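You operate a simulated robot arm through the tools that you are given. There is no shell and no other tool. Be economical: measure what you need, move in short steps, check, and stop when the job is done.

You are at the controls of a simulated robot arm. One attempt, no reset.

Task
Gauge both rings and oil the one that reads green.
Fine: pull the yellow knob to unlock the table first; one drop from the black plunger; both rings stay in their nests.

It is judged by the outcome, as a careful person would: the job done as asked, and still so three seconds after it is handed in. It fails if anything else is knocked over, pushed out of place, dropped, spilled or broken.

Robot
A 6-joint arm with a two-finger parallel gripper, fixed in place. Base frame: the origin is at the foot of the arm, x ahead of it, y to its left, z up; the work surface is at about z = 0.82. Lengths are in m, angles in rad, forces in N, time in s.
With the tool pointing down near the work surface it reaches from about 0.24 to 0.64 m from the base axis. Its first joint turns from -1.152 to 1.152 rad. Payload 2.7 kg.
The TCP is the grasp point between the finger pads, 0.023 m short of the fingertips. In the tool frame z runs along the fingers and y along their closing line. Largest opening 0.094 m; finger width 0.038, thickness 0.01; the body of the gripper, 0.054 by 0.096 m, starts 0.039 m behind the TCP.
Orientation is that of the tool frame in the base frame, as a unit quaternion [w, x, y, z]. With the fingers straight down and closing along the base's y, the tool's x points along the base's -x, its y along +y and its z along -z.

Tools
- The arm moves only by the tool move_arm. Its argument "rows" is a list of rows, each an object (a shift or turn left out is 0, a gripper value left out holds the last) with "travel": the shift along the base's x, y, z in mm, a list of three; "angular": the turn, a rotation vector about the base's x, y, z in rad, a list of three; "fingers": the gripper command, from -1 (shut) to 1 (fully open), values between in proportion. In form: [{"travel": [dx, dy, dz], "angular": [rx, ry, rz], "fingers": fingers}, ...]. A call has 1 to 10 rows; each row shifts and turns the commanded pose from where the row before left it. A row lasts 0.2 s, in which the tool goes at most 0.05 m and 0.15 rad; a call with a longer step from one row to the next is refused whole, and so is a gripper value outside its range. Where a pose cannot be reached the arm comes as near as it can. A force on the tool above 40 N (or 10 N above the force at the start of the call, whichever is more), or a blocked arm, ends the call early, and 0.2 s more pass. Each finger travels about 0.045 m/s and halts on what it meets, pressing with about 44 N; the grip force reading is that of the motor and also rises with nothing between the fingers. The clock runs only during rows and for 0.2 s after the last one: add rows that do not move to give the fingers time. The reply holds the time, the measured pose of the TCP, the force on the tool along the base axes, the opening and the grip force, in the units named above and with some noise, with the torque about the TCP (base axes, N m) and any sound that the robot's microphone picked up, and new pictures: "pictures" is both (left out), scene, wrist or none.
- Cameras (640 x 400 px; columns grow to the right, rows downward): "scene" is fixed at [0.0805, -0.4419, 1.3951]; the picture's right is [0.70, -0.71, 0.00], its down [-0.46, -0.45, -0.76] and it looks along [0.55, 0.53, -0.65] (base axes); focal length 308 px, centre (320, 200). "wrist" rides on the gripper at [0.086, 0.016, -0.075] in the tool frame; the picture's right is [-0.18, 0.98, 0.00], its down [-0.58, -0.11, -0.81] and it looks along [-0.79, -0.15, 0.59] (tool axes); focal length 243 px, centre (320, 200). There is no depth. A picture from a camera that has moved, and an enlarged one, comes with that camera's place and axes in the base frame and with its lens.
- enlarge(camera, box): a new picture of the part [left, top, right, bottom] of that camera's present view, enlarged. The clock stands still meanwhile.
- close_job(): hands the job in; it is judged then, once.

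Work in short steps. Places have to be worked out from the pictures, the camera data and where the tool is seen: move nearer, look again, correct. Check each grasp and each placing, and mend what went wrong. You have 120 turns and 200 pictures in all, those below and enlarged ones among them. Open the gripper and draw the arm clear of the work before you hand the job in, unless the task says otherwise; then end with one line.

The tools are called after "Call:" by a JSON object that holds its "name" and its "arguments". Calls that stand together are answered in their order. move_arm: Moves the arm, as the interface text tells. Its arguments: {"type":"object","properties":{"rows":{"type":"array"},"pictures":{"type":"string","enum":["both","scene","wrist","none"]}},"required":["rows"]} The other tools are called the same way: enlarge (camera, box) takes an enlarged picture of a part of a camera's view; close_job () hands the job in.

At the start:

```text
t: 0.0
tcp_pos: [0.3836, -0.1427, 1.187]
orientation: [0.002, 0.0, 1.0, -0.001]
ft_force: [0.3, -0.5, -0.8]
ft_torque: [0.02, 0.0, -0.01]
gripper_width: 0.0939
grasp_force: 0.1
```

scene: 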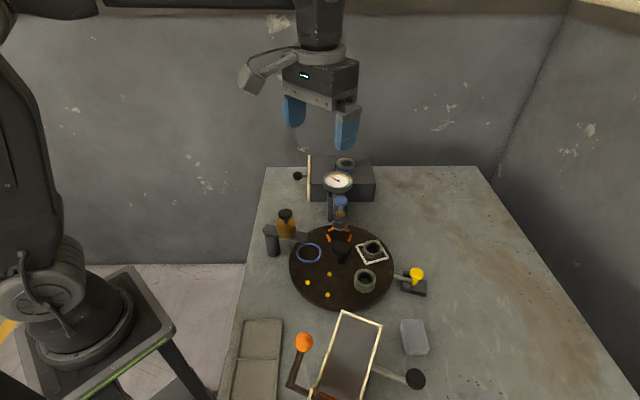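
wrist: 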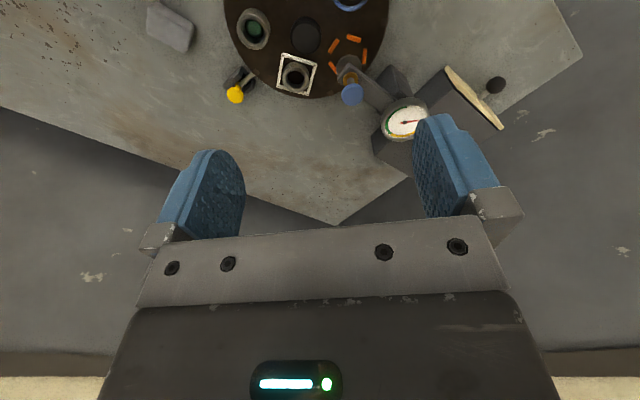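

I'll start by enlarging the scene to identify the table, gauge, oiler, and knob.

Call:
{"name": "enlarge", "arguments": {"camera": "scene", "box": [250, 140, 450, 310]}}

Call:
{"name": "enlarge", "arguments": {"camera": "scene", "box": [220, 290, 460, 400]}}

Call:
{"name": "enlarge", "arguments": {"camera": "wrist", "box": [210, 0, 530, 150]}}

```text
2.35 times, centred on (350, 225) of scene
camera zoom: at [0.0805, -0.4419, 1.3951], right [0.7, -0.71, 0.0], down [-0.46, -0.45, -0.76], along [0.55, 0.53, -0.65], focal length 725 px, centre (249, 141)
```

zoom: 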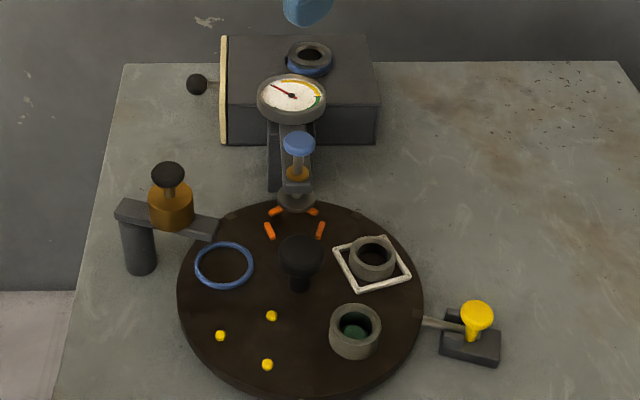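

```text
2.67 times, centred on (340, 345) of scene
camera zoom: at [0.0805, -0.4419, 1.3951], right [0.7, -0.71, 0.0], down [-0.46, -0.45, -0.76], along [0.55, 0.53, -0.65], focal length 822 px, centre (267, -187)
```

zoom: 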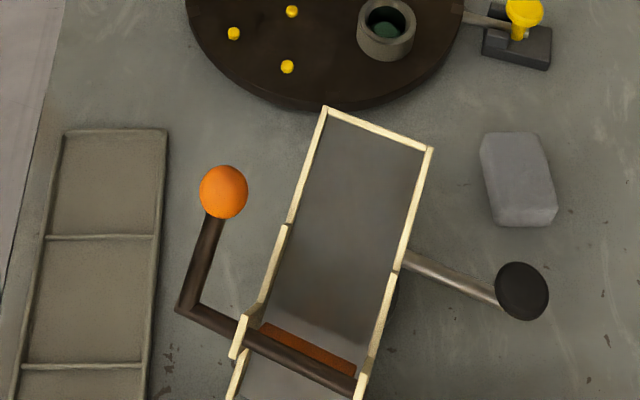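

```text
2.00 times, centred on (370, 75) of wrist
camera zoom: at [0.2972, -0.127, 1.2611], right [0.18, 0.98, 0.0], down [0.58, -0.11, 0.81], along [0.79, -0.15, -0.59], focal length 485 px, centre (220, 450)
```

zoom: 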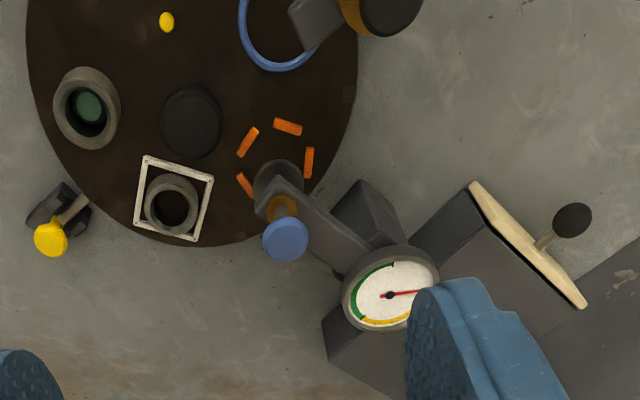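

The table is a disk centred about (0.426, -0.172), with the yellow lock knob near (0.50, -0.314, 0.86). The gauge's blue plunger is near (0.482, -0.118, 0.95) and the oiler's black plunger near (0.374, -0.058, 0.95). I'll move toward the yellow knob, staying high, for a closer look.

Call:
{"name": "move_arm", "arguments": {"rows": [{"travel": [10, -35, -25]}, {"travel": [10, -35, -25]}, {"travel": [10, -35, -25]}, {"travel": [10, -35, -25]}, {"travel": [10, -20, -20]}, {}]}}

```text
t: 1.4
tcp_pos: [0.4318, -0.3034, 1.0673]
orientation: [0.001, 0.0, 1.0, -0.001]
ft_force: [-0.3, 0.3, -0.8]
ft_torque: [-0.01, -0.01, 0.02]
gripper_width: 0.0939
grasp_force: 0.0
camera wrist: at [0.3451, -0.288, 1.1414], right [0.18, 0.98, 0.0], down [0.58, -0.11, 0.81], along [0.79, -0.15, -0.59], focal length 243 px, centre (320, 200)
```

scene: 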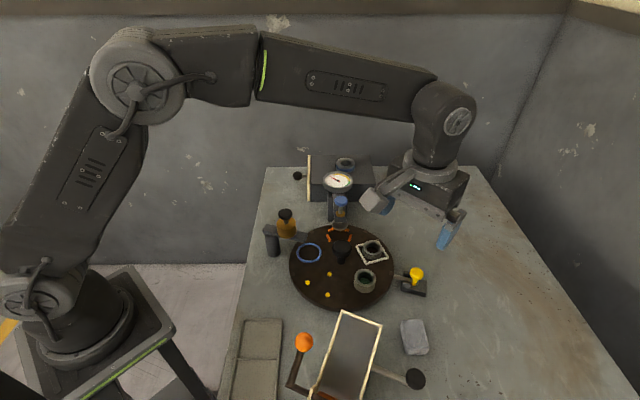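
wrist: 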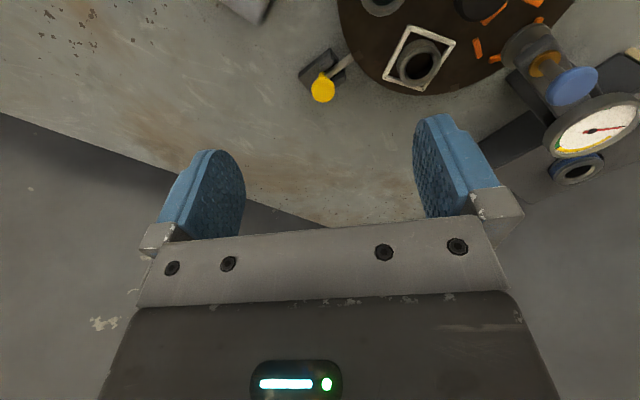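

Call:
{"name": "enlarge", "arguments": {"camera": "wrist", "box": [270, 20, 430, 120]}}

Call:
{"name": "enlarge", "arguments": {"camera": "scene", "box": [380, 250, 444, 306]}}

Call:
{"name": "enlarge", "arguments": {"camera": "wrist", "box": [480, 0, 640, 190]}}

```text
4.00 times, centred on (350, 70) of wrist
camera zoom: at [0.3451, -0.288, 1.1414], right [0.18, 0.98, 0.0], down [0.58, -0.11, 0.81], along [0.79, -0.15, -0.59], focal length 970 px, centre (200, 720)
```

zoom: 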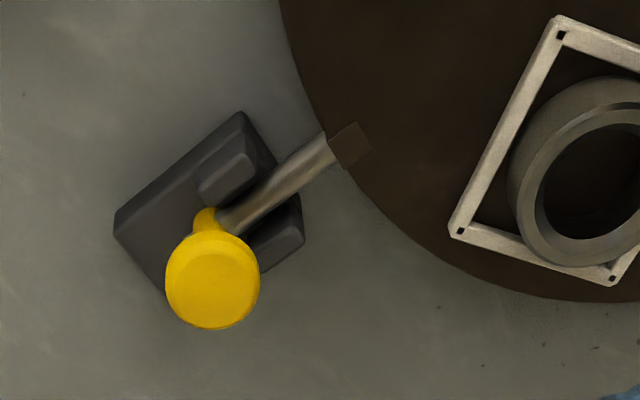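

```text
7.14 times, centred on (412, 278) of scene
camera zoom: at [0.0805, -0.4419, 1.3951], right [0.7, -0.71, 0.0], down [-0.46, -0.45, -0.76], along [0.55, 0.53, -0.65], focal length 2201 px, centre (-337, -357)
```

zoom: 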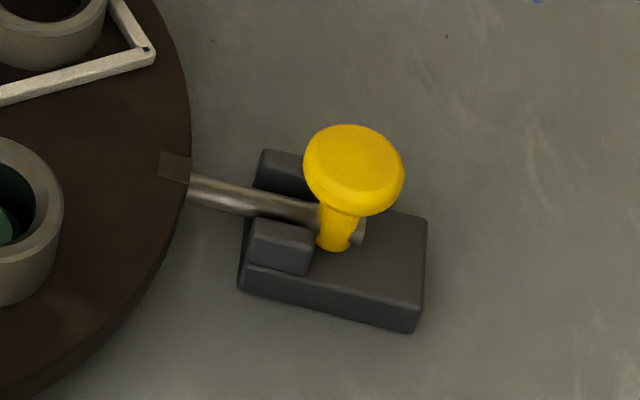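

```text
2.11 times, centred on (560, 95) of wrist
camera zoom: at [0.3451, -0.288, 1.1414], right [0.18, 0.98, 0.0], down [0.58, -0.11, 0.81], along [0.79, -0.15, -0.59], focal length 511 px, centre (-185, 421)
```

zoom: 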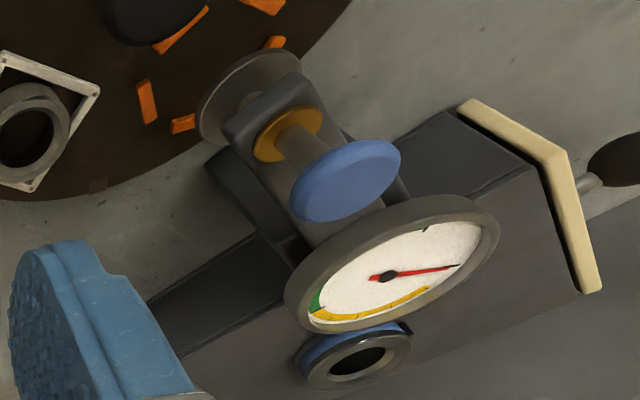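

The lock is a horizontal pin running radially, with the yellow knob standing on it at about (0.50, -0.314, 0.86). It should pull outward along (0.45, -0.89). I'll turn the tool so the fingers close along that line and hover above the knob.

Call:
{"name": "move_arm", "arguments": {"rows": [{"travel": [17, -3, -25], "angular": [0, 0, 0.12]}, {"travel": [17, -3, -25], "angular": [0, 0, 0.12]}, {"travel": [17, -3, -25], "angular": [0, 0, 0.12]}, {"travel": [17, -2, -25], "angular": [0, 0, 0.11]}, {}]}}

```text
t: 2.6
tcp_pos: [0.5015, -0.3148, 0.966]
orientation: [0.0, -0.234, 0.972, -0.001]
ft_force: [1.1, -0.3, 0.4]
ft_torque: [-0.02, 0.01, 0.0]
gripper_width: 0.094
grasp_force: 0.1
camera wrist: at [0.418, -0.3399, 1.0402], right [-0.28, 0.96, 0.0], down [0.57, 0.17, 0.81], along [0.77, 0.23, -0.59], focal length 243 px, centre (320, 200)
```

scene: 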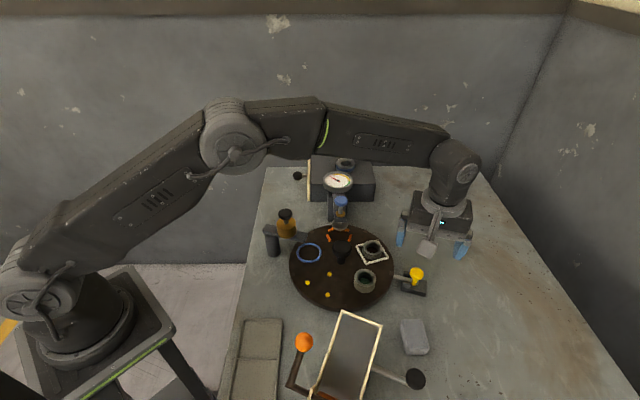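
wrist: 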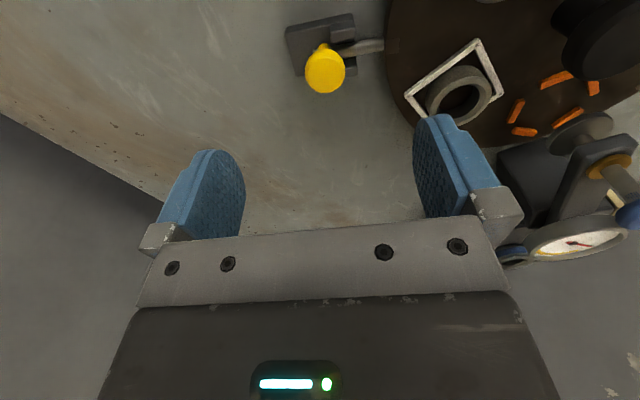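

The knob lines up under the TCP, within 3 mm. I'll narrow the opening and descend to fingertip height of about 0.85.

Call:
{"name": "move_arm", "arguments": {"rows": [{"travel": [-1, 1, -20], "fingers": 0.28}, {"travel": [-1, 1, -25]}, {"travel": [0, 0, -25]}, {"travel": [0, 0, -13]}, {"travel": [0, 0, -9]}, {}]}}

```text
t: 4.0
tcp_pos: [0.4992, -0.3125, 0.8757]
orientation: [0.0, -0.234, 0.972, 0.0]
ft_force: [0.0, -0.1, -0.6]
ft_torque: [-0.03, 0.0, -0.01]
gripper_width: 0.0603
grasp_force: 0.0
camera wrist: at [0.4152, -0.337, 0.9488], right [-0.28, 0.96, 0.0], down [0.57, 0.17, 0.81], along [0.77, 0.23, -0.59], focal length 243 px, centre (320, 200)
```

scene: 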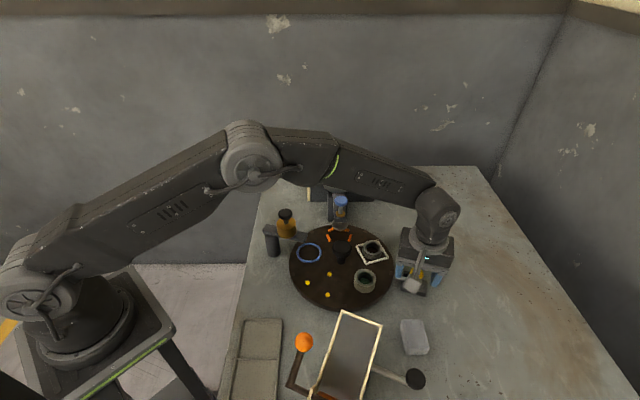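
wrist: 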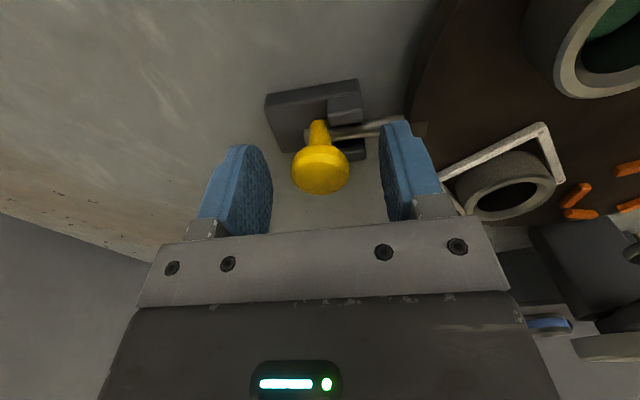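

The knob head sits between the pads, so I'll close on it.

Call:
{"name": "move_arm", "arguments": {"rows": [{"fingers": -0.2}, {"fingers": -0.6}, {"fingers": -0.6}, {}], "pictures": "wrist"}}

```text
t: 5.0
tcp_pos: [0.5, -0.3116, 0.8741]
orientation: [0.001, -0.233, 0.972, 0.0]
ft_force: [0.2, -0.3, 0.2]
ft_torque: [0.06, -0.04, 0.0]
gripper_width: 0.0272
grasp_force: 45.4
camera wrist: at [0.4153, -0.3369, 0.9491], right [-0.28, 0.96, 0.0], down [0.57, 0.17, 0.81], along [0.77, 0.23, -0.59], focal length 243 px, centre (320, 200)
```

wrist: 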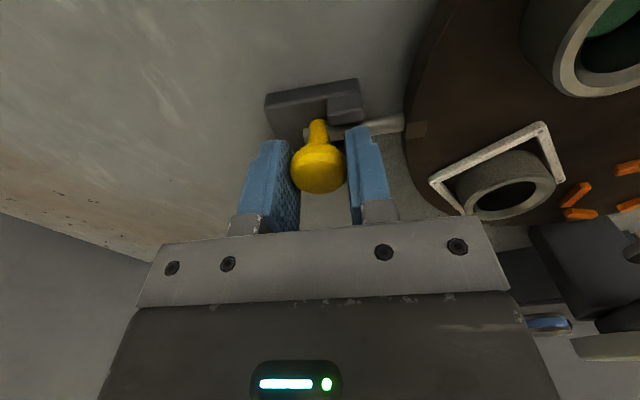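

The knob is gripped at 27 mm width. I'll pull it radially outward in small steps.

Call:
{"name": "move_arm", "arguments": {"rows": [{"travel": [2.2, -4.5, 0]}, {"travel": [2.2, -4.5, 0]}, {"travel": [2.2, -4.5, 0]}, {}], "pictures": "wrist"}}

```text
t: 6.0
tcp_pos: [0.5048, -0.3242, 0.875]
orientation: [-0.001, -0.233, 0.973, 0.001]
ft_force: [-7.5, 11.7, 0.6]
ft_torque: [0.36, -0.1, -0.1]
gripper_width: 0.0273
grasp_force: 45.3
camera wrist: at [0.4218, -0.3495, 0.9492], right [-0.28, 0.96, 0.0], down [0.57, 0.16, 0.81], along [0.77, 0.23, -0.59], focal length 243 px, centre (320, 200)
```

wrist: 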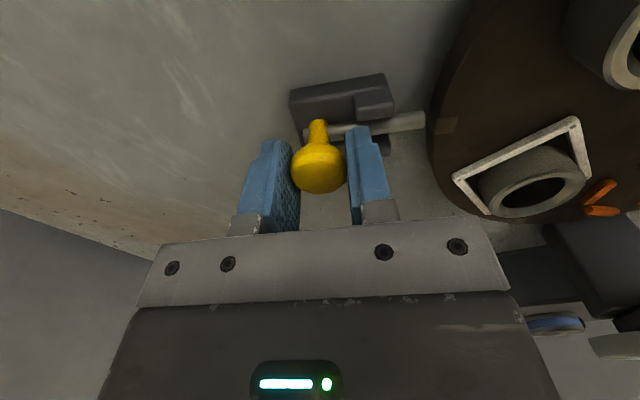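

The pin is moving out and its tip is clear of the disk, against about 14 N of resistance. I'll pull a little further to find a detent or stop.

Call:
{"name": "move_arm", "arguments": {"rows": [{"travel": [1.8, -3.6, 0]}, {"travel": [1.8, -3.6, 0]}, {}], "pictures": "wrist"}}

```text
t: 6.4
tcp_pos: [0.507, -0.3233, 0.8744]
orientation: [-0.003, -0.233, 0.972, 0.007]
ft_force: [-9.8, 7.9, 8.5]
ft_torque: [0.36, -0.04, -0.02]
gripper_width: 0.0273
grasp_force: 45.1
stopped in row 2: the force on the tool passed its limit at 46 N (the readings are from after the stop); the commanded pose is now the measured one
camera wrist: at [0.4226, -0.3502, 0.9496], right [-0.28, 0.96, 0.01], down [0.58, 0.16, 0.8], along [0.77, 0.23, -0.6], focal length 243 px, centre (320, 200)
```

wrist: 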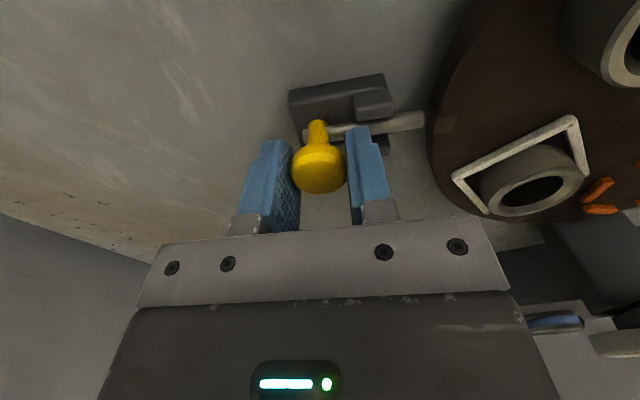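

The pin hit its stop at about 13 mm of travel. I'll open the fingers and check whether it stays out.

Call:
{"name": "move_arm", "arguments": {"rows": [{"fingers": -0.2}, {"fingers": 0.28}, {}, {}], "pictures": "wrist"}}

```text
t: 7.4
tcp_pos: [0.506, -0.3256, 0.8745]
orientation: [-0.002, -0.233, 0.972, 0.006]
ft_force: [-0.2, -0.5, 0.7]
ft_torque: [0.03, 0.02, -0.01]
gripper_width: 0.06
grasp_force: 0.1
camera wrist: at [0.4231, -0.3509, 0.949], right [-0.28, 0.96, 0.01], down [0.57, 0.16, 0.8], along [0.77, 0.23, -0.6], focal length 243 px, centre (320, 200)
```

wrist: 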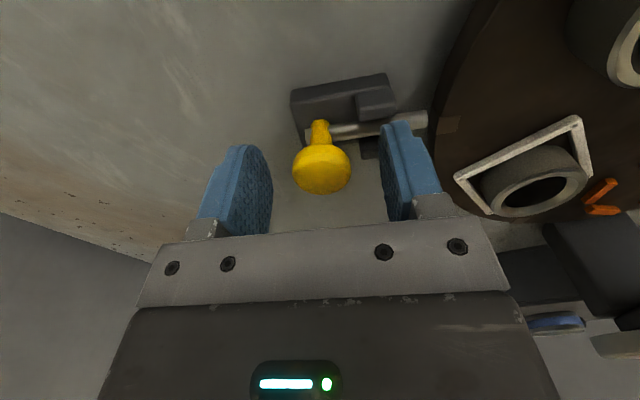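

The pin stays out, so the table is unlocked. I'll rise and move over the central black knob, turning the tool to just below nominal yaw.

Call:
{"name": "move_arm", "arguments": {"rows": [{"travel": [0, 0, 45]}, {"travel": [0, 0, 45]}, {"travel": [0, 0, 45]}, {"travel": [-16, 30, 10], "angular": [0, 0, -0.13], "fingers": 0.6}, {"travel": [-16, 30, 0], "angular": [0, 0, -0.13]}, {"travel": [-16, 30, 0], "angular": [0, 0, -0.13]}, {"travel": [-16, 30, 0], "angular": [0, 0, -0.14]}, {"travel": [-16, 33, 0], "angular": [0, 0, -0.14]}, {}]}}

```text
t: 9.4
tcp_pos: [0.4258, -0.1707, 1.0188]
orientation: [-0.001, 0.101, 0.995, 0.007]
ft_force: [0.0, 0.3, 0.0]
ft_torque: [0.0, 0.02, 0.0]
gripper_width: 0.0752
grasp_force: 0.0
camera wrist: at [0.3445, -0.1389, 1.0939], right [0.38, 0.93, 0.01], down [0.55, -0.23, 0.8], along [0.75, -0.3, -0.59], focal length 243 px, centre (320, 200)
```

scene: 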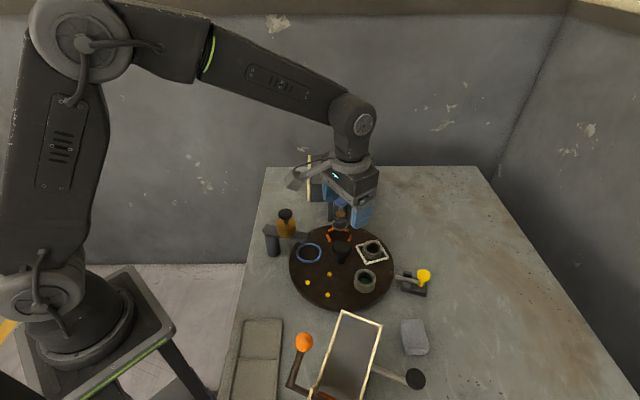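
wrist: 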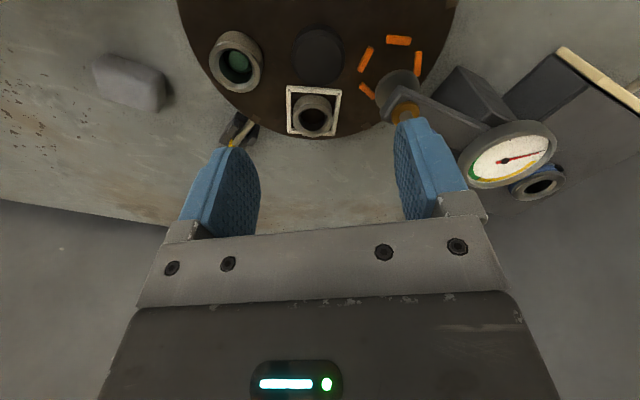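

The knob (about 40 mm across, top near z 0.89) is centred below at about (0.425, -0.171). I'll set the opening near 65 mm and descend.

Call:
{"name": "move_arm", "arguments": {"rows": [{"travel": [0, 0, -10], "fingers": 0.38}, {"travel": [0, 0, -25]}, {"travel": [0, 0, -30]}, {"travel": [0, 0, -30]}, {"travel": [0, 0, -20]}, {}]}}

```text
t: 10.8
tcp_pos: [0.4256, -0.1713, 0.9036]
orientation: [0.0, 0.099, 0.995, 0.005]
ft_force: [-0.5, 0.1, -0.3]
ft_torque: [0.02, -0.01, 0.04]
gripper_width: 0.0648
grasp_force: 0.1
camera wrist: at [0.3452, -0.1403, 0.9789], right [0.37, 0.93, 0.01], down [0.55, -0.23, 0.8], along [0.75, -0.29, -0.6], focal length 243 px, centre (320, 200)
```

scene: 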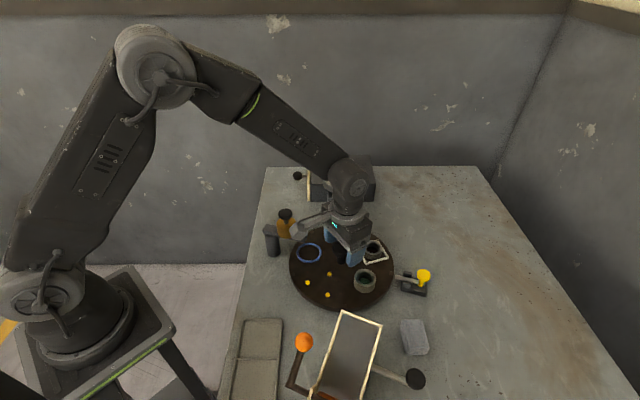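
wrist: 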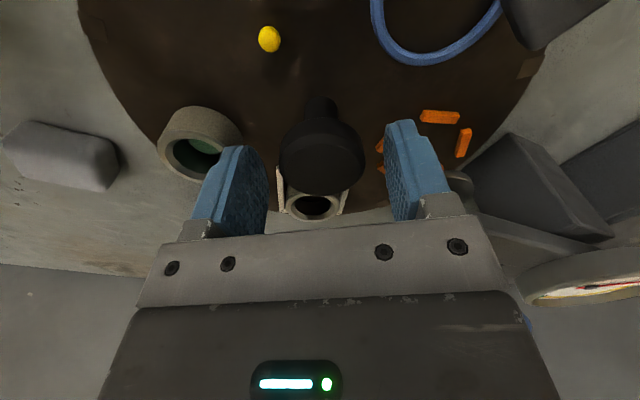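

The knob sits between the fingers with its head near z 0.885. I'll lower 16 mm and close.

Call:
{"name": "move_arm", "arguments": {"rows": [{"travel": [0, 0, -10]}, {"travel": [0, 0, -6]}, {"fingers": 0.0}, {"fingers": -0.4}, {}, {}]}}

```text
t: 12.2
tcp_pos: [0.427, -0.1716, 0.8885]
orientation: [-0.001, 0.1, 0.995, 0.007]
ft_force: [3.4, 21.1, -0.4]
ft_torque: [0.14, -0.04, -0.08]
gripper_width: 0.0414
grasp_force: 44.9
camera wrist: at [0.3456, -0.139, 0.9628], right [0.37, 0.93, 0.01], down [0.55, -0.23, 0.8], along [0.75, -0.29, -0.6], focal length 243 px, centre (320, 200)
```

scene: 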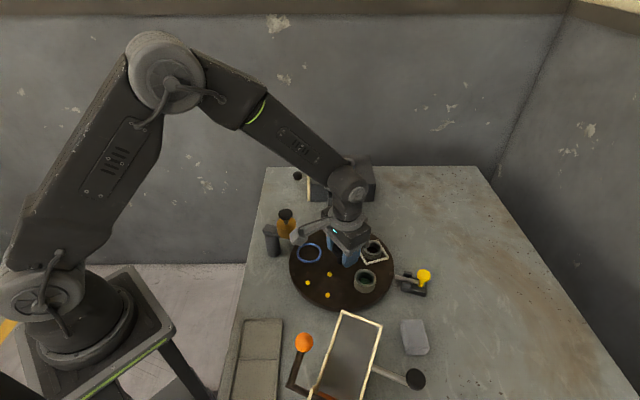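
wrist: 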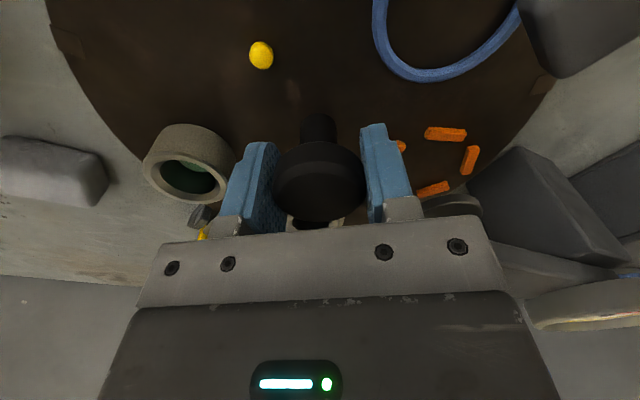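

Gripped at 41 mm, with a 21 N side load that says the knob centre is slightly toward +y. I'll shift 1 mm that way and try a small counter-clockwise turn.

Call:
{"name": "move_arm", "arguments": {"rows": [{"travel": [0, 1.2, 0]}, {"angular": [0, 0, 0.08]}, {"angular": [0, 0, 0.1]}, {"angular": [0, 0, 0.1]}, {}]}}

```text
t: 13.4
tcp_pos: [0.4272, -0.1695, 0.8868]
orientation: [-0.002, -0.041, 0.999, 0.007]
ft_force: [14.1, 19.8, -25.9]
ft_torque: [-0.16, -0.82, 0.01]
gripper_width: 0.0413
grasp_force: 44.6
camera wrist: at [0.34, -0.1622, 0.9629], right [0.1, 0.99, 0.01], down [0.59, -0.07, 0.8], along [0.8, -0.07, -0.6], focal length 243 px, centre (320, 200)
```

scene: 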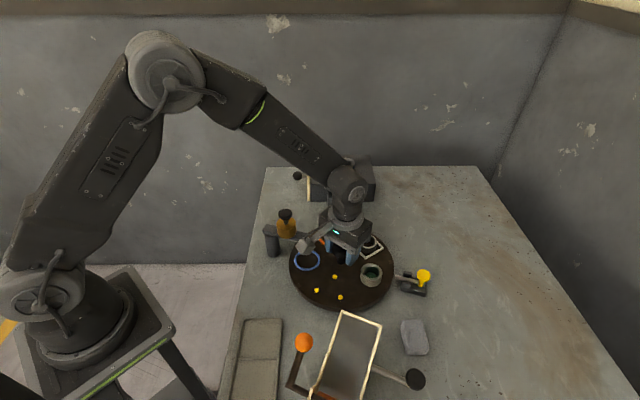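
wrist: 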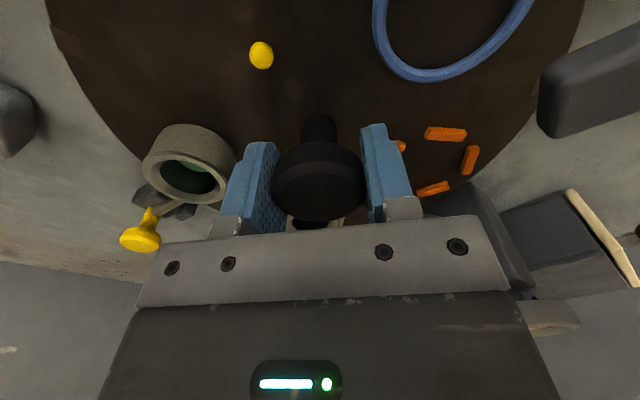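

The table turns with the tool, but side loads are building. I'll shift the commanded pose along the loads to relieve them before turning on.

Call:
{"name": "move_arm", "arguments": {"rows": [{"travel": [1, 1.5, -2]}, {}], "pictures": "none"}}

```text
t: 14.0
tcp_pos: [0.4275, -0.1691, 0.8879]
orientation: [-0.002, -0.04, 0.999, 0.006]
ft_force: [-1.5, 11.1, 4.4]
ft_torque: [0.51, 0.26, -0.06]
gripper_width: 0.0413
grasp_force: 44.6
```

Call:
{"name": "move_arm", "arguments": {"rows": [{"travel": [0, 0.8, 0], "angular": [0, 0, 0.1]}, {"angular": [0, 0, 0.1]}, {"angular": [0, 0, 0.1]}, {}], "pictures": "none"}}

```text
t: 15.0
tcp_pos: [0.4272, -0.1698, 0.8885]
orientation: [-0.004, -0.19, 0.982, 0.006]
ft_force: [-6.9, 2.3, 6.9]
ft_torque: [0.31, -0.11, -0.06]
gripper_width: 0.0415
grasp_force: 45.0
stopped in row 4: the force on the tool passed its limit at 41 N (the readings are from after the stop); the commanded pose is now the measured one
```

Loads are relaxed after the stop, with about 0.58 rad turned so far. I'll continue.

Call:
{"name": "move_arm", "arguments": {"rows": [{"angular": [0, 0, 0.08]}, {"angular": [0, 0, 0.08]}, {"angular": [0, 0, 0.08]}, {}], "pictures": "both"}}

```text
t: 16.0
tcp_pos: [0.4259, -0.1678, 0.8878]
orientation: [-0.004, -0.307, 0.952, 0.006]
ft_force: [-16.6, 18.6, 25.1]
ft_torque: [0.01, -0.04, -0.01]
gripper_width: 0.0415
grasp_force: 44.9
camera wrist: at [0.3481, -0.2071, 0.9628], right [-0.42, 0.91, 0.01], down [0.54, 0.24, 0.8], along [0.72, 0.35, -0.6], focal length 243 px, centre (320, 200)
```

scene: 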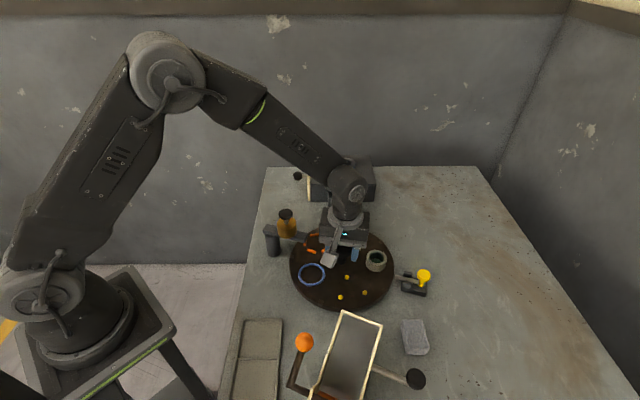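
wrist: 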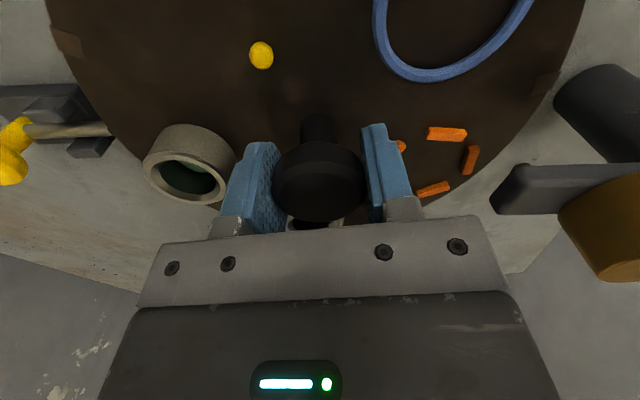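

Rotated about 0.82 rad. One index should be about 1.257 rad (72°), so I'll relieve the load and continue.

Call:
{"name": "move_arm", "arguments": {"rows": [{"travel": [-1, 1, 2]}, {"angular": [0, 0, 0.07]}, {"angular": [0, 0, 0.07]}, {"angular": [0, 0, 0.07]}, {}], "pictures": "none"}}

Call:
{"name": "move_arm", "arguments": {"rows": [{"angular": [0, 0, 0.07]}, {"angular": [0, 0, 0.07]}, {"angular": [0, 0, 0.07]}, {}]}}

```text
t: 17.2
tcp_pos: [0.4253, -0.1673, 0.8872]
orientation: [-0.006, -0.405, 0.914, 0.006]
ft_force: [2.9, 10.1, -23.9]
ft_torque: [0.14, -0.54, 0.03]
gripper_width: 0.0412
grasp_force: 45.0
```

```text
t: 18.2
tcp_pos: [0.4259, -0.1673, 0.8863]
orientation: [-0.006, -0.499, 0.867, 0.006]
ft_force: [1.3, 14.5, -27.5]
ft_torque: [0.12, 0.03, -0.01]
gripper_width: 0.0414
grasp_force: 44.9
camera wrist: at [0.3698, -0.2353, 0.963], right [-0.76, 0.65, 0.02], down [0.4, 0.44, 0.8], along [0.52, 0.61, -0.6], focal length 243 px, centre (320, 200)
```

scene: 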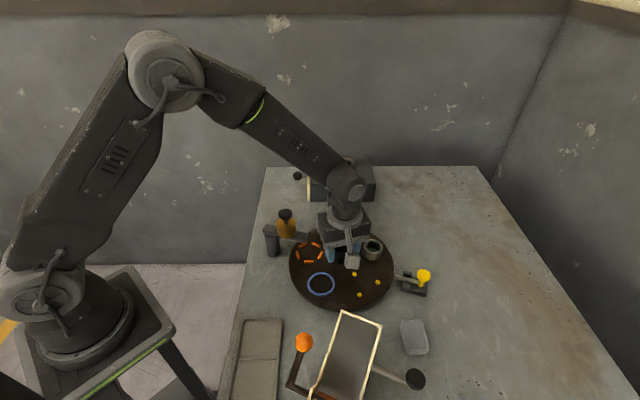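
wrist: 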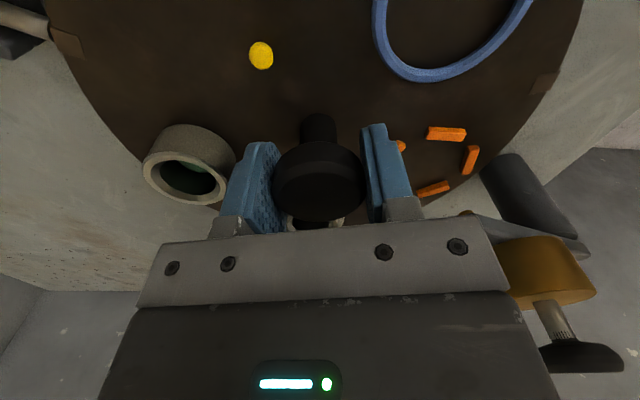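

The tool yaw is 1.045, so about 1.245 rad turned. I'll check the notch against the pin.

Call:
{"name": "enlarge", "arguments": {"camera": "wrist", "box": [0, 0, 160, 100]}}

Call:
{"name": "enlarge", "arguments": {"camera": "scene", "box": [270, 210, 440, 320]}}

```text
4.00 times, centred on (80, 50) of wrist
camera zoom: at [0.3698, -0.2353, 0.963], right [-0.76, 0.65, 0.02], down [0.4, 0.44, 0.8], along [0.52, 0.61, -0.6], focal length 970 px, centre (1280, 800)
```

zoom: 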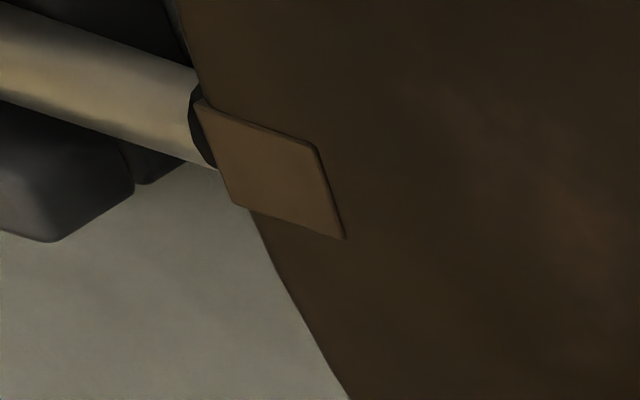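

```text
3.64 times, centred on (355, 265) of scene
camera zoom: at [0.0809, -0.4417, 1.3952], right [0.7, -0.71, 0.0], down [-0.46, -0.45, -0.76], along [0.55, 0.53, -0.65], focal length 1120 px, centre (193, -36)
```

zoom: 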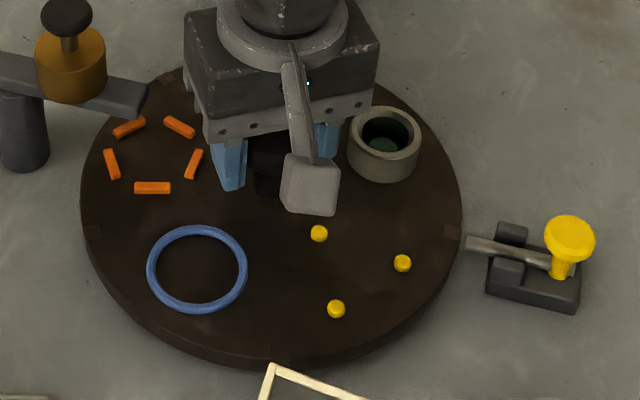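

The notch is nearly aligned with the pin. I'll add a hair more turn, relax the vertical load, then open and rise straight up.

Call:
{"name": "move_arm", "arguments": {"rows": [{"travel": [0, 1, -2], "angular": [0, 0, 0.014]}, {}, {"fingers": 0.0}, {"fingers": 0.38}, {}, {}], "pictures": "wrist"}}

```text
t: 19.6
tcp_pos: [0.4261, -0.1674, 0.8884]
orientation: [-0.005, -0.504, 0.864, 0.004]
ft_force: [0.2, 0.0, -0.5]
ft_torque: [0.02, 0.01, -0.01]
gripper_width: 0.065
grasp_force: 0.1
camera wrist: at [0.3713, -0.2355, 0.9626], right [-0.77, 0.64, 0.01], down [0.39, 0.45, 0.8], along [0.51, 0.62, -0.6], focal length 243 px, centre (320, 200)
```

wrist: 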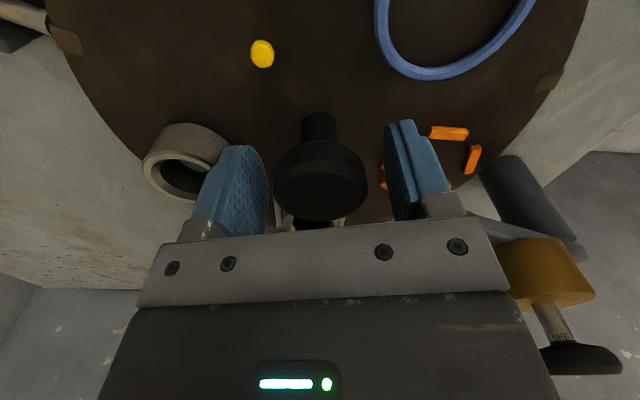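

The table holds its index. I'll lift clear and turn the tool back toward yaw about -0.2, closing the fingers for pressing.

Call:
{"name": "move_arm", "arguments": {"rows": [{"travel": [0, 0, 40]}, {"travel": [0, 0, 45]}, {"travel": [0, 0, 45]}, {"angular": [0, 0, -0.14], "fingers": -1}, {"angular": [0, 0, -0.14]}, {"angular": [0, 0, -0.14]}, {"angular": [0, 0, -0.14]}, {"angular": [0, 0, -0.14]}, {"angular": [0, 0, -0.14]}, {"angular": [0, 0, -0.14]}], "pictures": "none"}}

Call:
{"name": "move_arm", "arguments": {"rows": [{"travel": [18, 16, 0], "angular": [0, 0, -0.14]}, {"travel": [18, 16, 0], "angular": [0, 0, -0.14]}, {"travel": [18, 17, 0]}, {}, {}]}}

```text
t: 21.8
tcp_pos: [0.4267, -0.1673, 1.0183]
orientation: [-0.002, -0.037, 0.999, 0.006]
ft_force: [-0.4, 0.0, 0.6]
ft_torque: [0.01, -0.03, -0.02]
gripper_width: 0.0
grasp_force: 42.6
```

```text
t: 23.0
tcp_pos: [0.4807, -0.1183, 1.018]
orientation: [-0.001, 0.101, 0.995, 0.007]
ft_force: [-0.5, -0.6, 0.2]
ft_torque: [0.05, 0.0, -0.01]
gripper_width: 0.0002
grasp_force: 42.5
camera wrist: at [0.4001, -0.0859, 1.0923], right [0.38, 0.93, 0.01], down [0.55, -0.23, 0.8], along [0.75, -0.3, -0.6], focal length 243 px, centre (320, 200)
```

scene: 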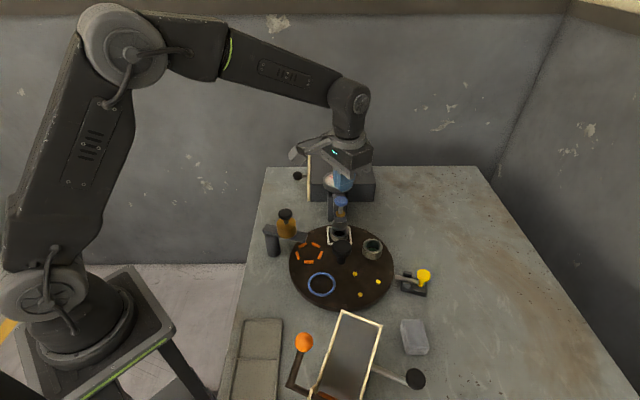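
wrist: 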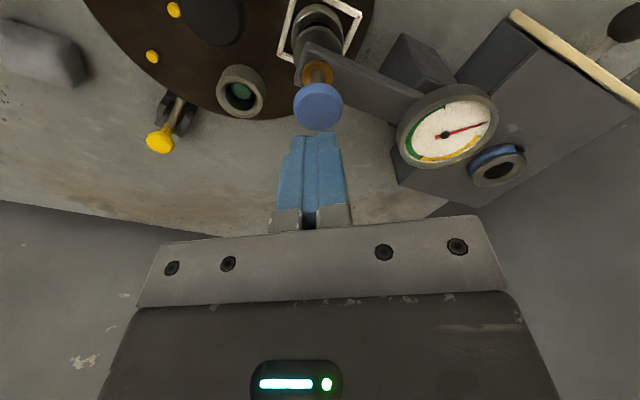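

The blue button is directly beneath the fingertips and the dial is visible. I'll check the ring under the anvil and the dial at rest.

Call:
{"name": "enlarge", "arguments": {"camera": "wrist", "box": [260, 0, 540, 190]}}

Call:
{"name": "enlarge", "arguments": {"camera": "scene", "box": [280, 165, 440, 310]}}

```text
2.11 times, centred on (400, 95) of wrist
camera zoom: at [0.4001, -0.0859, 1.0923], right [0.38, 0.93, 0.01], down [0.55, -0.23, 0.8], along [0.75, -0.3, -0.6], focal length 511 px, centre (152, 421)
```

zoom: 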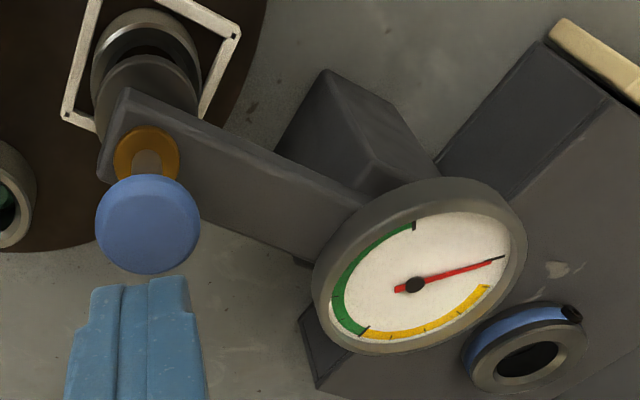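

```text
2.76 times, centred on (360, 238) of scene
camera zoom: at [0.0805, -0.4419, 1.3951], right [0.7, -0.71, 0.0], down [-0.46, -0.45, -0.76], along [0.55, 0.53, -0.65], focal length 850 px, centre (210, 97)
```

zoom: 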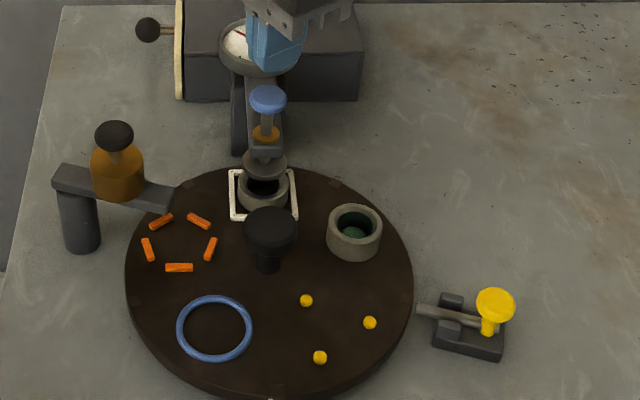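

The white-nest ring is centred under the anvil. I'll lower the closed fingertips onto the blue button.

Call:
{"name": "move_arm", "arguments": {"rows": [{"travel": [0, 0, -20]}, {"travel": [0, 0, -14]}, {"travel": [0, 0, -5]}, {"travel": [0, 0, -4]}, {"travel": [0, 0, -4]}, {}], "pictures": "wrist"}}

```text
t: 24.4
tcp_pos: [0.4794, -0.1159, 0.9706]
orientation: [-0.001, 0.102, 0.995, 0.007]
ft_force: [0.0, -2.0, 2.1]
ft_torque: [-0.1, 0.01, 0.03]
gripper_width: 0.0001
grasp_force: 42.3
camera wrist: at [0.3992, -0.0853, 1.0451], right [0.38, 0.93, 0.01], down [0.55, -0.23, 0.8], along [0.75, -0.3, -0.6], focal length 243 px, centre (320, 200)
```

wrist: 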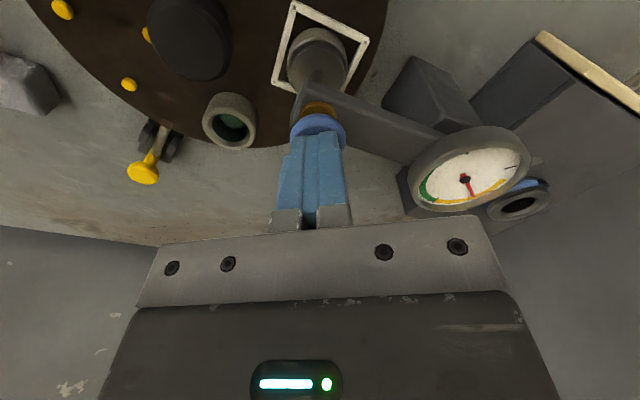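

Contact made and the needle is moving. I'll keep pressing until the anvil seats firmly on the ring.

Call:
{"name": "move_arm", "arguments": {"rows": [{"travel": [0, 0, -3]}, {"travel": [0, 0, -3]}, {}], "pictures": "wrist"}}

```text
t: 25.2
tcp_pos: [0.48, -0.1175, 0.9694]
orientation: [0.002, 0.101, 0.995, 0.007]
ft_force: [-4.0, 0.4, 6.5]
ft_torque: [-0.01, 0.12, -0.03]
gripper_width: 0.0001
grasp_force: 42.3
stopped in row 3: the force on the tool passed its limit at 42 N (the readings are from after the stop); the commanded pose is now the measured one
camera wrist: at [0.399, -0.0853, 1.0436], right [0.38, 0.93, 0.01], down [0.54, -0.23, 0.81], along [0.75, -0.3, -0.59], focal length 243 px, centre (320, 200)
```

wrist: 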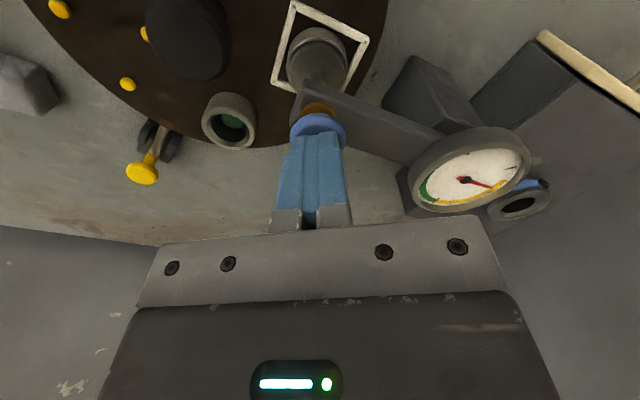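

It bottomed out and then relaxed back when the call stopped. I'll press gently again to hold about 20 N and read the dial.

Call:
{"name": "move_arm", "arguments": {"rows": [{"travel": [0, 0, -2]}, {"travel": [0, 0, -1]}, {}, {}], "pictures": "none"}}

Call:
{"name": "enlarge", "arguments": {"camera": "wrist", "box": [270, 20, 550, 220]}}

```text
t: 26.0
tcp_pos: [0.4805, -0.1182, 0.9688]
orientation: [0.003, 0.101, 0.995, 0.006]
ft_force: [-3.1, 0.0, 6.4]
ft_torque: [-0.03, 0.13, -0.01]
gripper_width: 0.0
grasp_force: 42.4
stopped in row 3: the force on the tool passed its limit at 41 N (the readings are from after the stop); the commanded pose is now the measured one
```

```text
2.00 times, centred on (410, 120) of wrist
camera zoom: at [0.3992, -0.0853, 1.0433], right [0.38, 0.93, 0.01], down [0.54, -0.23, 0.81], along [0.75, -0.3, -0.59], focal length 485 px, centre (140, 360)
```

zoom: 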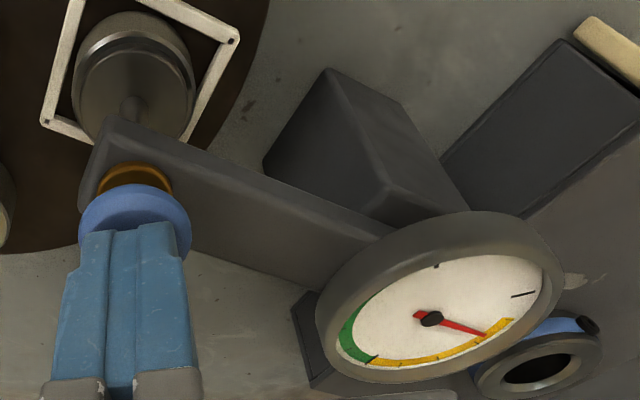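

The needle is in the yellow, but it may still be moving. I'll hold a lighter, steady press and read again.

Call:
{"name": "move_arm", "arguments": {"rows": [{"travel": [0, 0, -0.7]}, {}, {}, {}], "pictures": "none"}}

Call:
{"name": "enlarge", "arguments": {"camera": "wrist", "box": [390, 110, 550, 220]}}

```text
t: 27.0
tcp_pos: [0.4814, -0.1173, 0.9687]
orientation: [0.005, 0.101, 0.995, 0.007]
ft_force: [-9.4, 2.6, 22.2]
ft_torque: [0.04, 0.35, -0.02]
gripper_width: 0.0002
grasp_force: 42.7
```

```text
3.64 times, centred on (470, 165) of wrist
camera zoom: at [0.3995, -0.0853, 1.0429], right [0.38, 0.93, 0.01], down [0.54, -0.23, 0.81], along [0.75, -0.3, -0.59], focal length 882 px, centre (-226, 327)
```

zoom: 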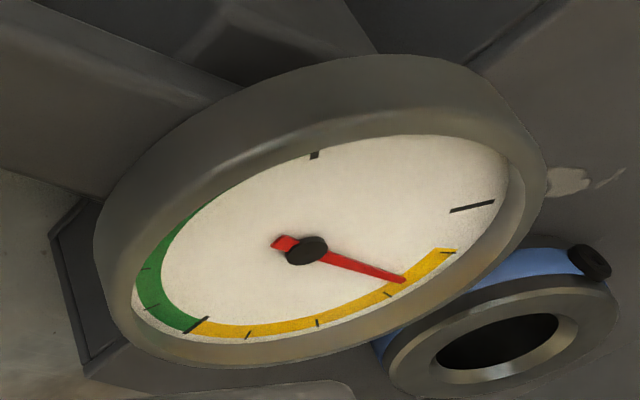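

Steady at 22 N, the white-nest ring reads yellow. I'll lift off and return over the table knob to index the second ring.

Call:
{"name": "move_arm", "arguments": {"rows": [{"travel": [0, 0, 10]}, {"travel": [0, 0, 40]}, {"travel": [0, 0, 20]}, {}], "pictures": "wrist"}}

Call:
{"name": "move_arm", "arguments": {"rows": [{"travel": [-18, -17, 0], "fingers": 0.38}, {"travel": [-18, -17, 0]}, {"travel": [-18, -17, 0]}, {}]}}

```text
t: 28.0
tcp_pos: [0.4808, -0.1172, 1.0369]
orientation: [0.003, 0.101, 0.995, 0.006]
ft_force: [-0.7, -0.1, 1.1]
ft_torque: [-0.04, 0.0, 0.0]
gripper_width: 0.0001
grasp_force: 42.0
camera wrist: at [0.399, -0.0859, 1.112], right [0.38, 0.93, 0.01], down [0.54, -0.23, 0.81], along [0.75, -0.3, -0.59], focal length 243 px, centre (320, 200)
```

wrist: 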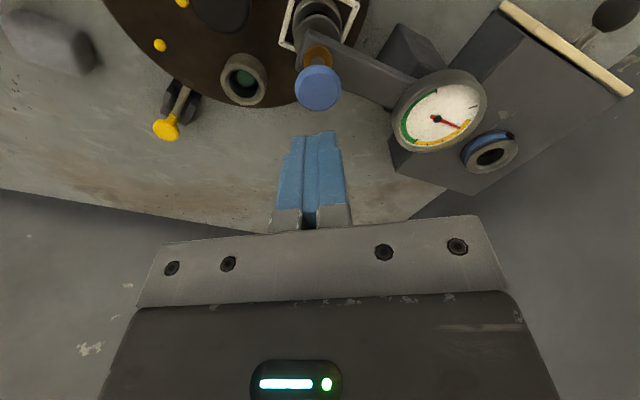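

```text
t: 29.0
tcp_pos: [0.4257, -0.1681, 1.0367]
orientation: [0.005, 0.101, 0.995, 0.006]
ft_force: [0.8, -0.7, -0.2]
ft_torque: [0.04, -0.01, 0.01]
gripper_width: 0.0651
grasp_force: 0.0
camera wrist: at [0.3453, -0.1362, 1.112], right [0.38, 0.93, 0.01], down [0.54, -0.23, 0.81], along [0.75, -0.3, -0.59], focal length 243 px, centre (320, 200)
```

scene: 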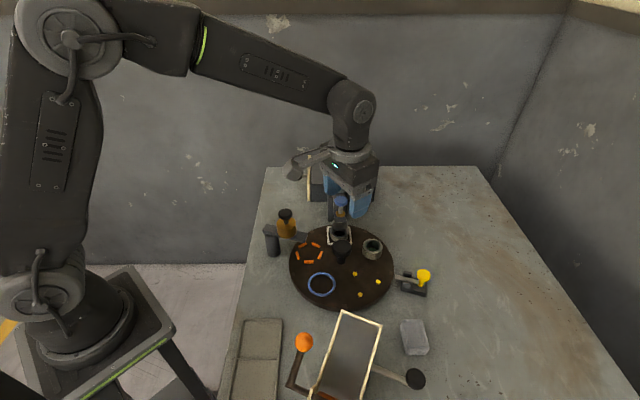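
wrist: 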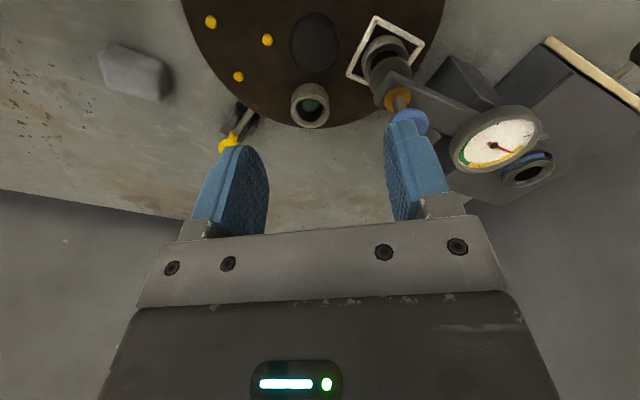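

The plunger has risen (button back near z 0.953) and the needle keeps its yellow reading. I'll descend on the knob again and grip.

Call:
{"name": "move_arm", "arguments": {"rows": [{"travel": [0.5, -0.7, -30]}, {"travel": [0, 0, -35]}, {"travel": [0, 0, -35]}, {"travel": [0, 0, -30]}, {"travel": [0, 0, -18]}, {"fingers": 0.0}, {"fingers": -0.4}, {}, {}], "pictures": "wrist"}}

```text
t: 31.0
tcp_pos: [0.4281, -0.1707, 0.8886]
orientation: [0.004, 0.1, 0.995, 0.006]
ft_force: [-1.8, -18.3, -7.5]
ft_torque: [-0.25, -0.6, 0.01]
gripper_width: 0.0413
grasp_force: 45.0
camera wrist: at [0.3458, -0.1384, 0.9625], right [0.38, 0.93, 0.01], down [0.54, -0.23, 0.81], along [0.75, -0.3, -0.59], focal length 243 px, centre (320, 200)
```

wrist: 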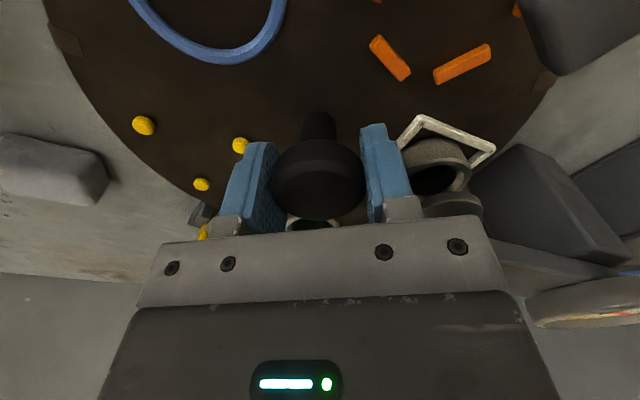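

Gripped. I'll relieve the load and turn in small batches, checking forces.

Call:
{"name": "move_arm", "arguments": {"rows": [{"travel": [0, -1.2, -0.5]}, {"angular": [0, 0, 0.09]}, {"angular": [0, 0, 0.09]}, {"angular": [0, 0, 0.09]}, {}], "pictures": "none"}}

```text
t: 32.2
tcp_pos: [0.4274, -0.1696, 0.8876]
orientation: [0.002, -0.035, 0.999, 0.006]
ft_force: [2.0, -0.2, -14.3]
ft_torque: [0.21, -0.67, 0.04]
gripper_width: 0.0413
grasp_force: 45.0
```

Call:
{"name": "move_arm", "arguments": {"rows": [{"travel": [0, 0, -1], "angular": [0, 0, 0.09]}, {"angular": [0, 0, 0.09]}, {"angular": [0, 0, 0.09]}, {}], "pictures": "none"}}

```text
t: 33.2
tcp_pos: [0.4281, -0.1677, 0.8882]
orientation: [0.001, -0.169, 0.986, 0.007]
ft_force: [-6.1, 18.7, 7.2]
ft_torque: [0.09, 0.33, -0.06]
gripper_width: 0.0412
grasp_force: 44.8
```

Call:
{"name": "move_arm", "arguments": {"rows": [{"travel": [-0.4, 1.2, 0.5], "angular": [0, 0, 0.09]}, {"angular": [0, 0, 0.09]}, {"angular": [0, 0, 0.09]}, {}], "pictures": "none"}}

```text
t: 34.2
tcp_pos: [0.4272, -0.1681, 0.8888]
orientation: [0.001, -0.301, 0.954, 0.006]
ft_force: [-7.6, 12.4, 0.3]
ft_torque: [0.18, -0.37, 0.0]
gripper_width: 0.0414
grasp_force: 45.5
```

Call:
{"name": "move_arm", "arguments": {"rows": [{"travel": [-0.7, 1, 0], "angular": [0, 0, 0.08]}, {"angular": [0, 0, 0.08]}, {"angular": [0, 0, 0.07]}, {}], "pictures": "none"}}

```text
t: 35.2
tcp_pos: [0.4269, -0.1676, 0.888]
orientation: [-0.001, -0.407, 0.914, 0.007]
ft_force: [-5.4, 4.5, -7.1]
ft_torque: [0.17, -0.56, 0.02]
gripper_width: 0.0414
grasp_force: 44.2
```

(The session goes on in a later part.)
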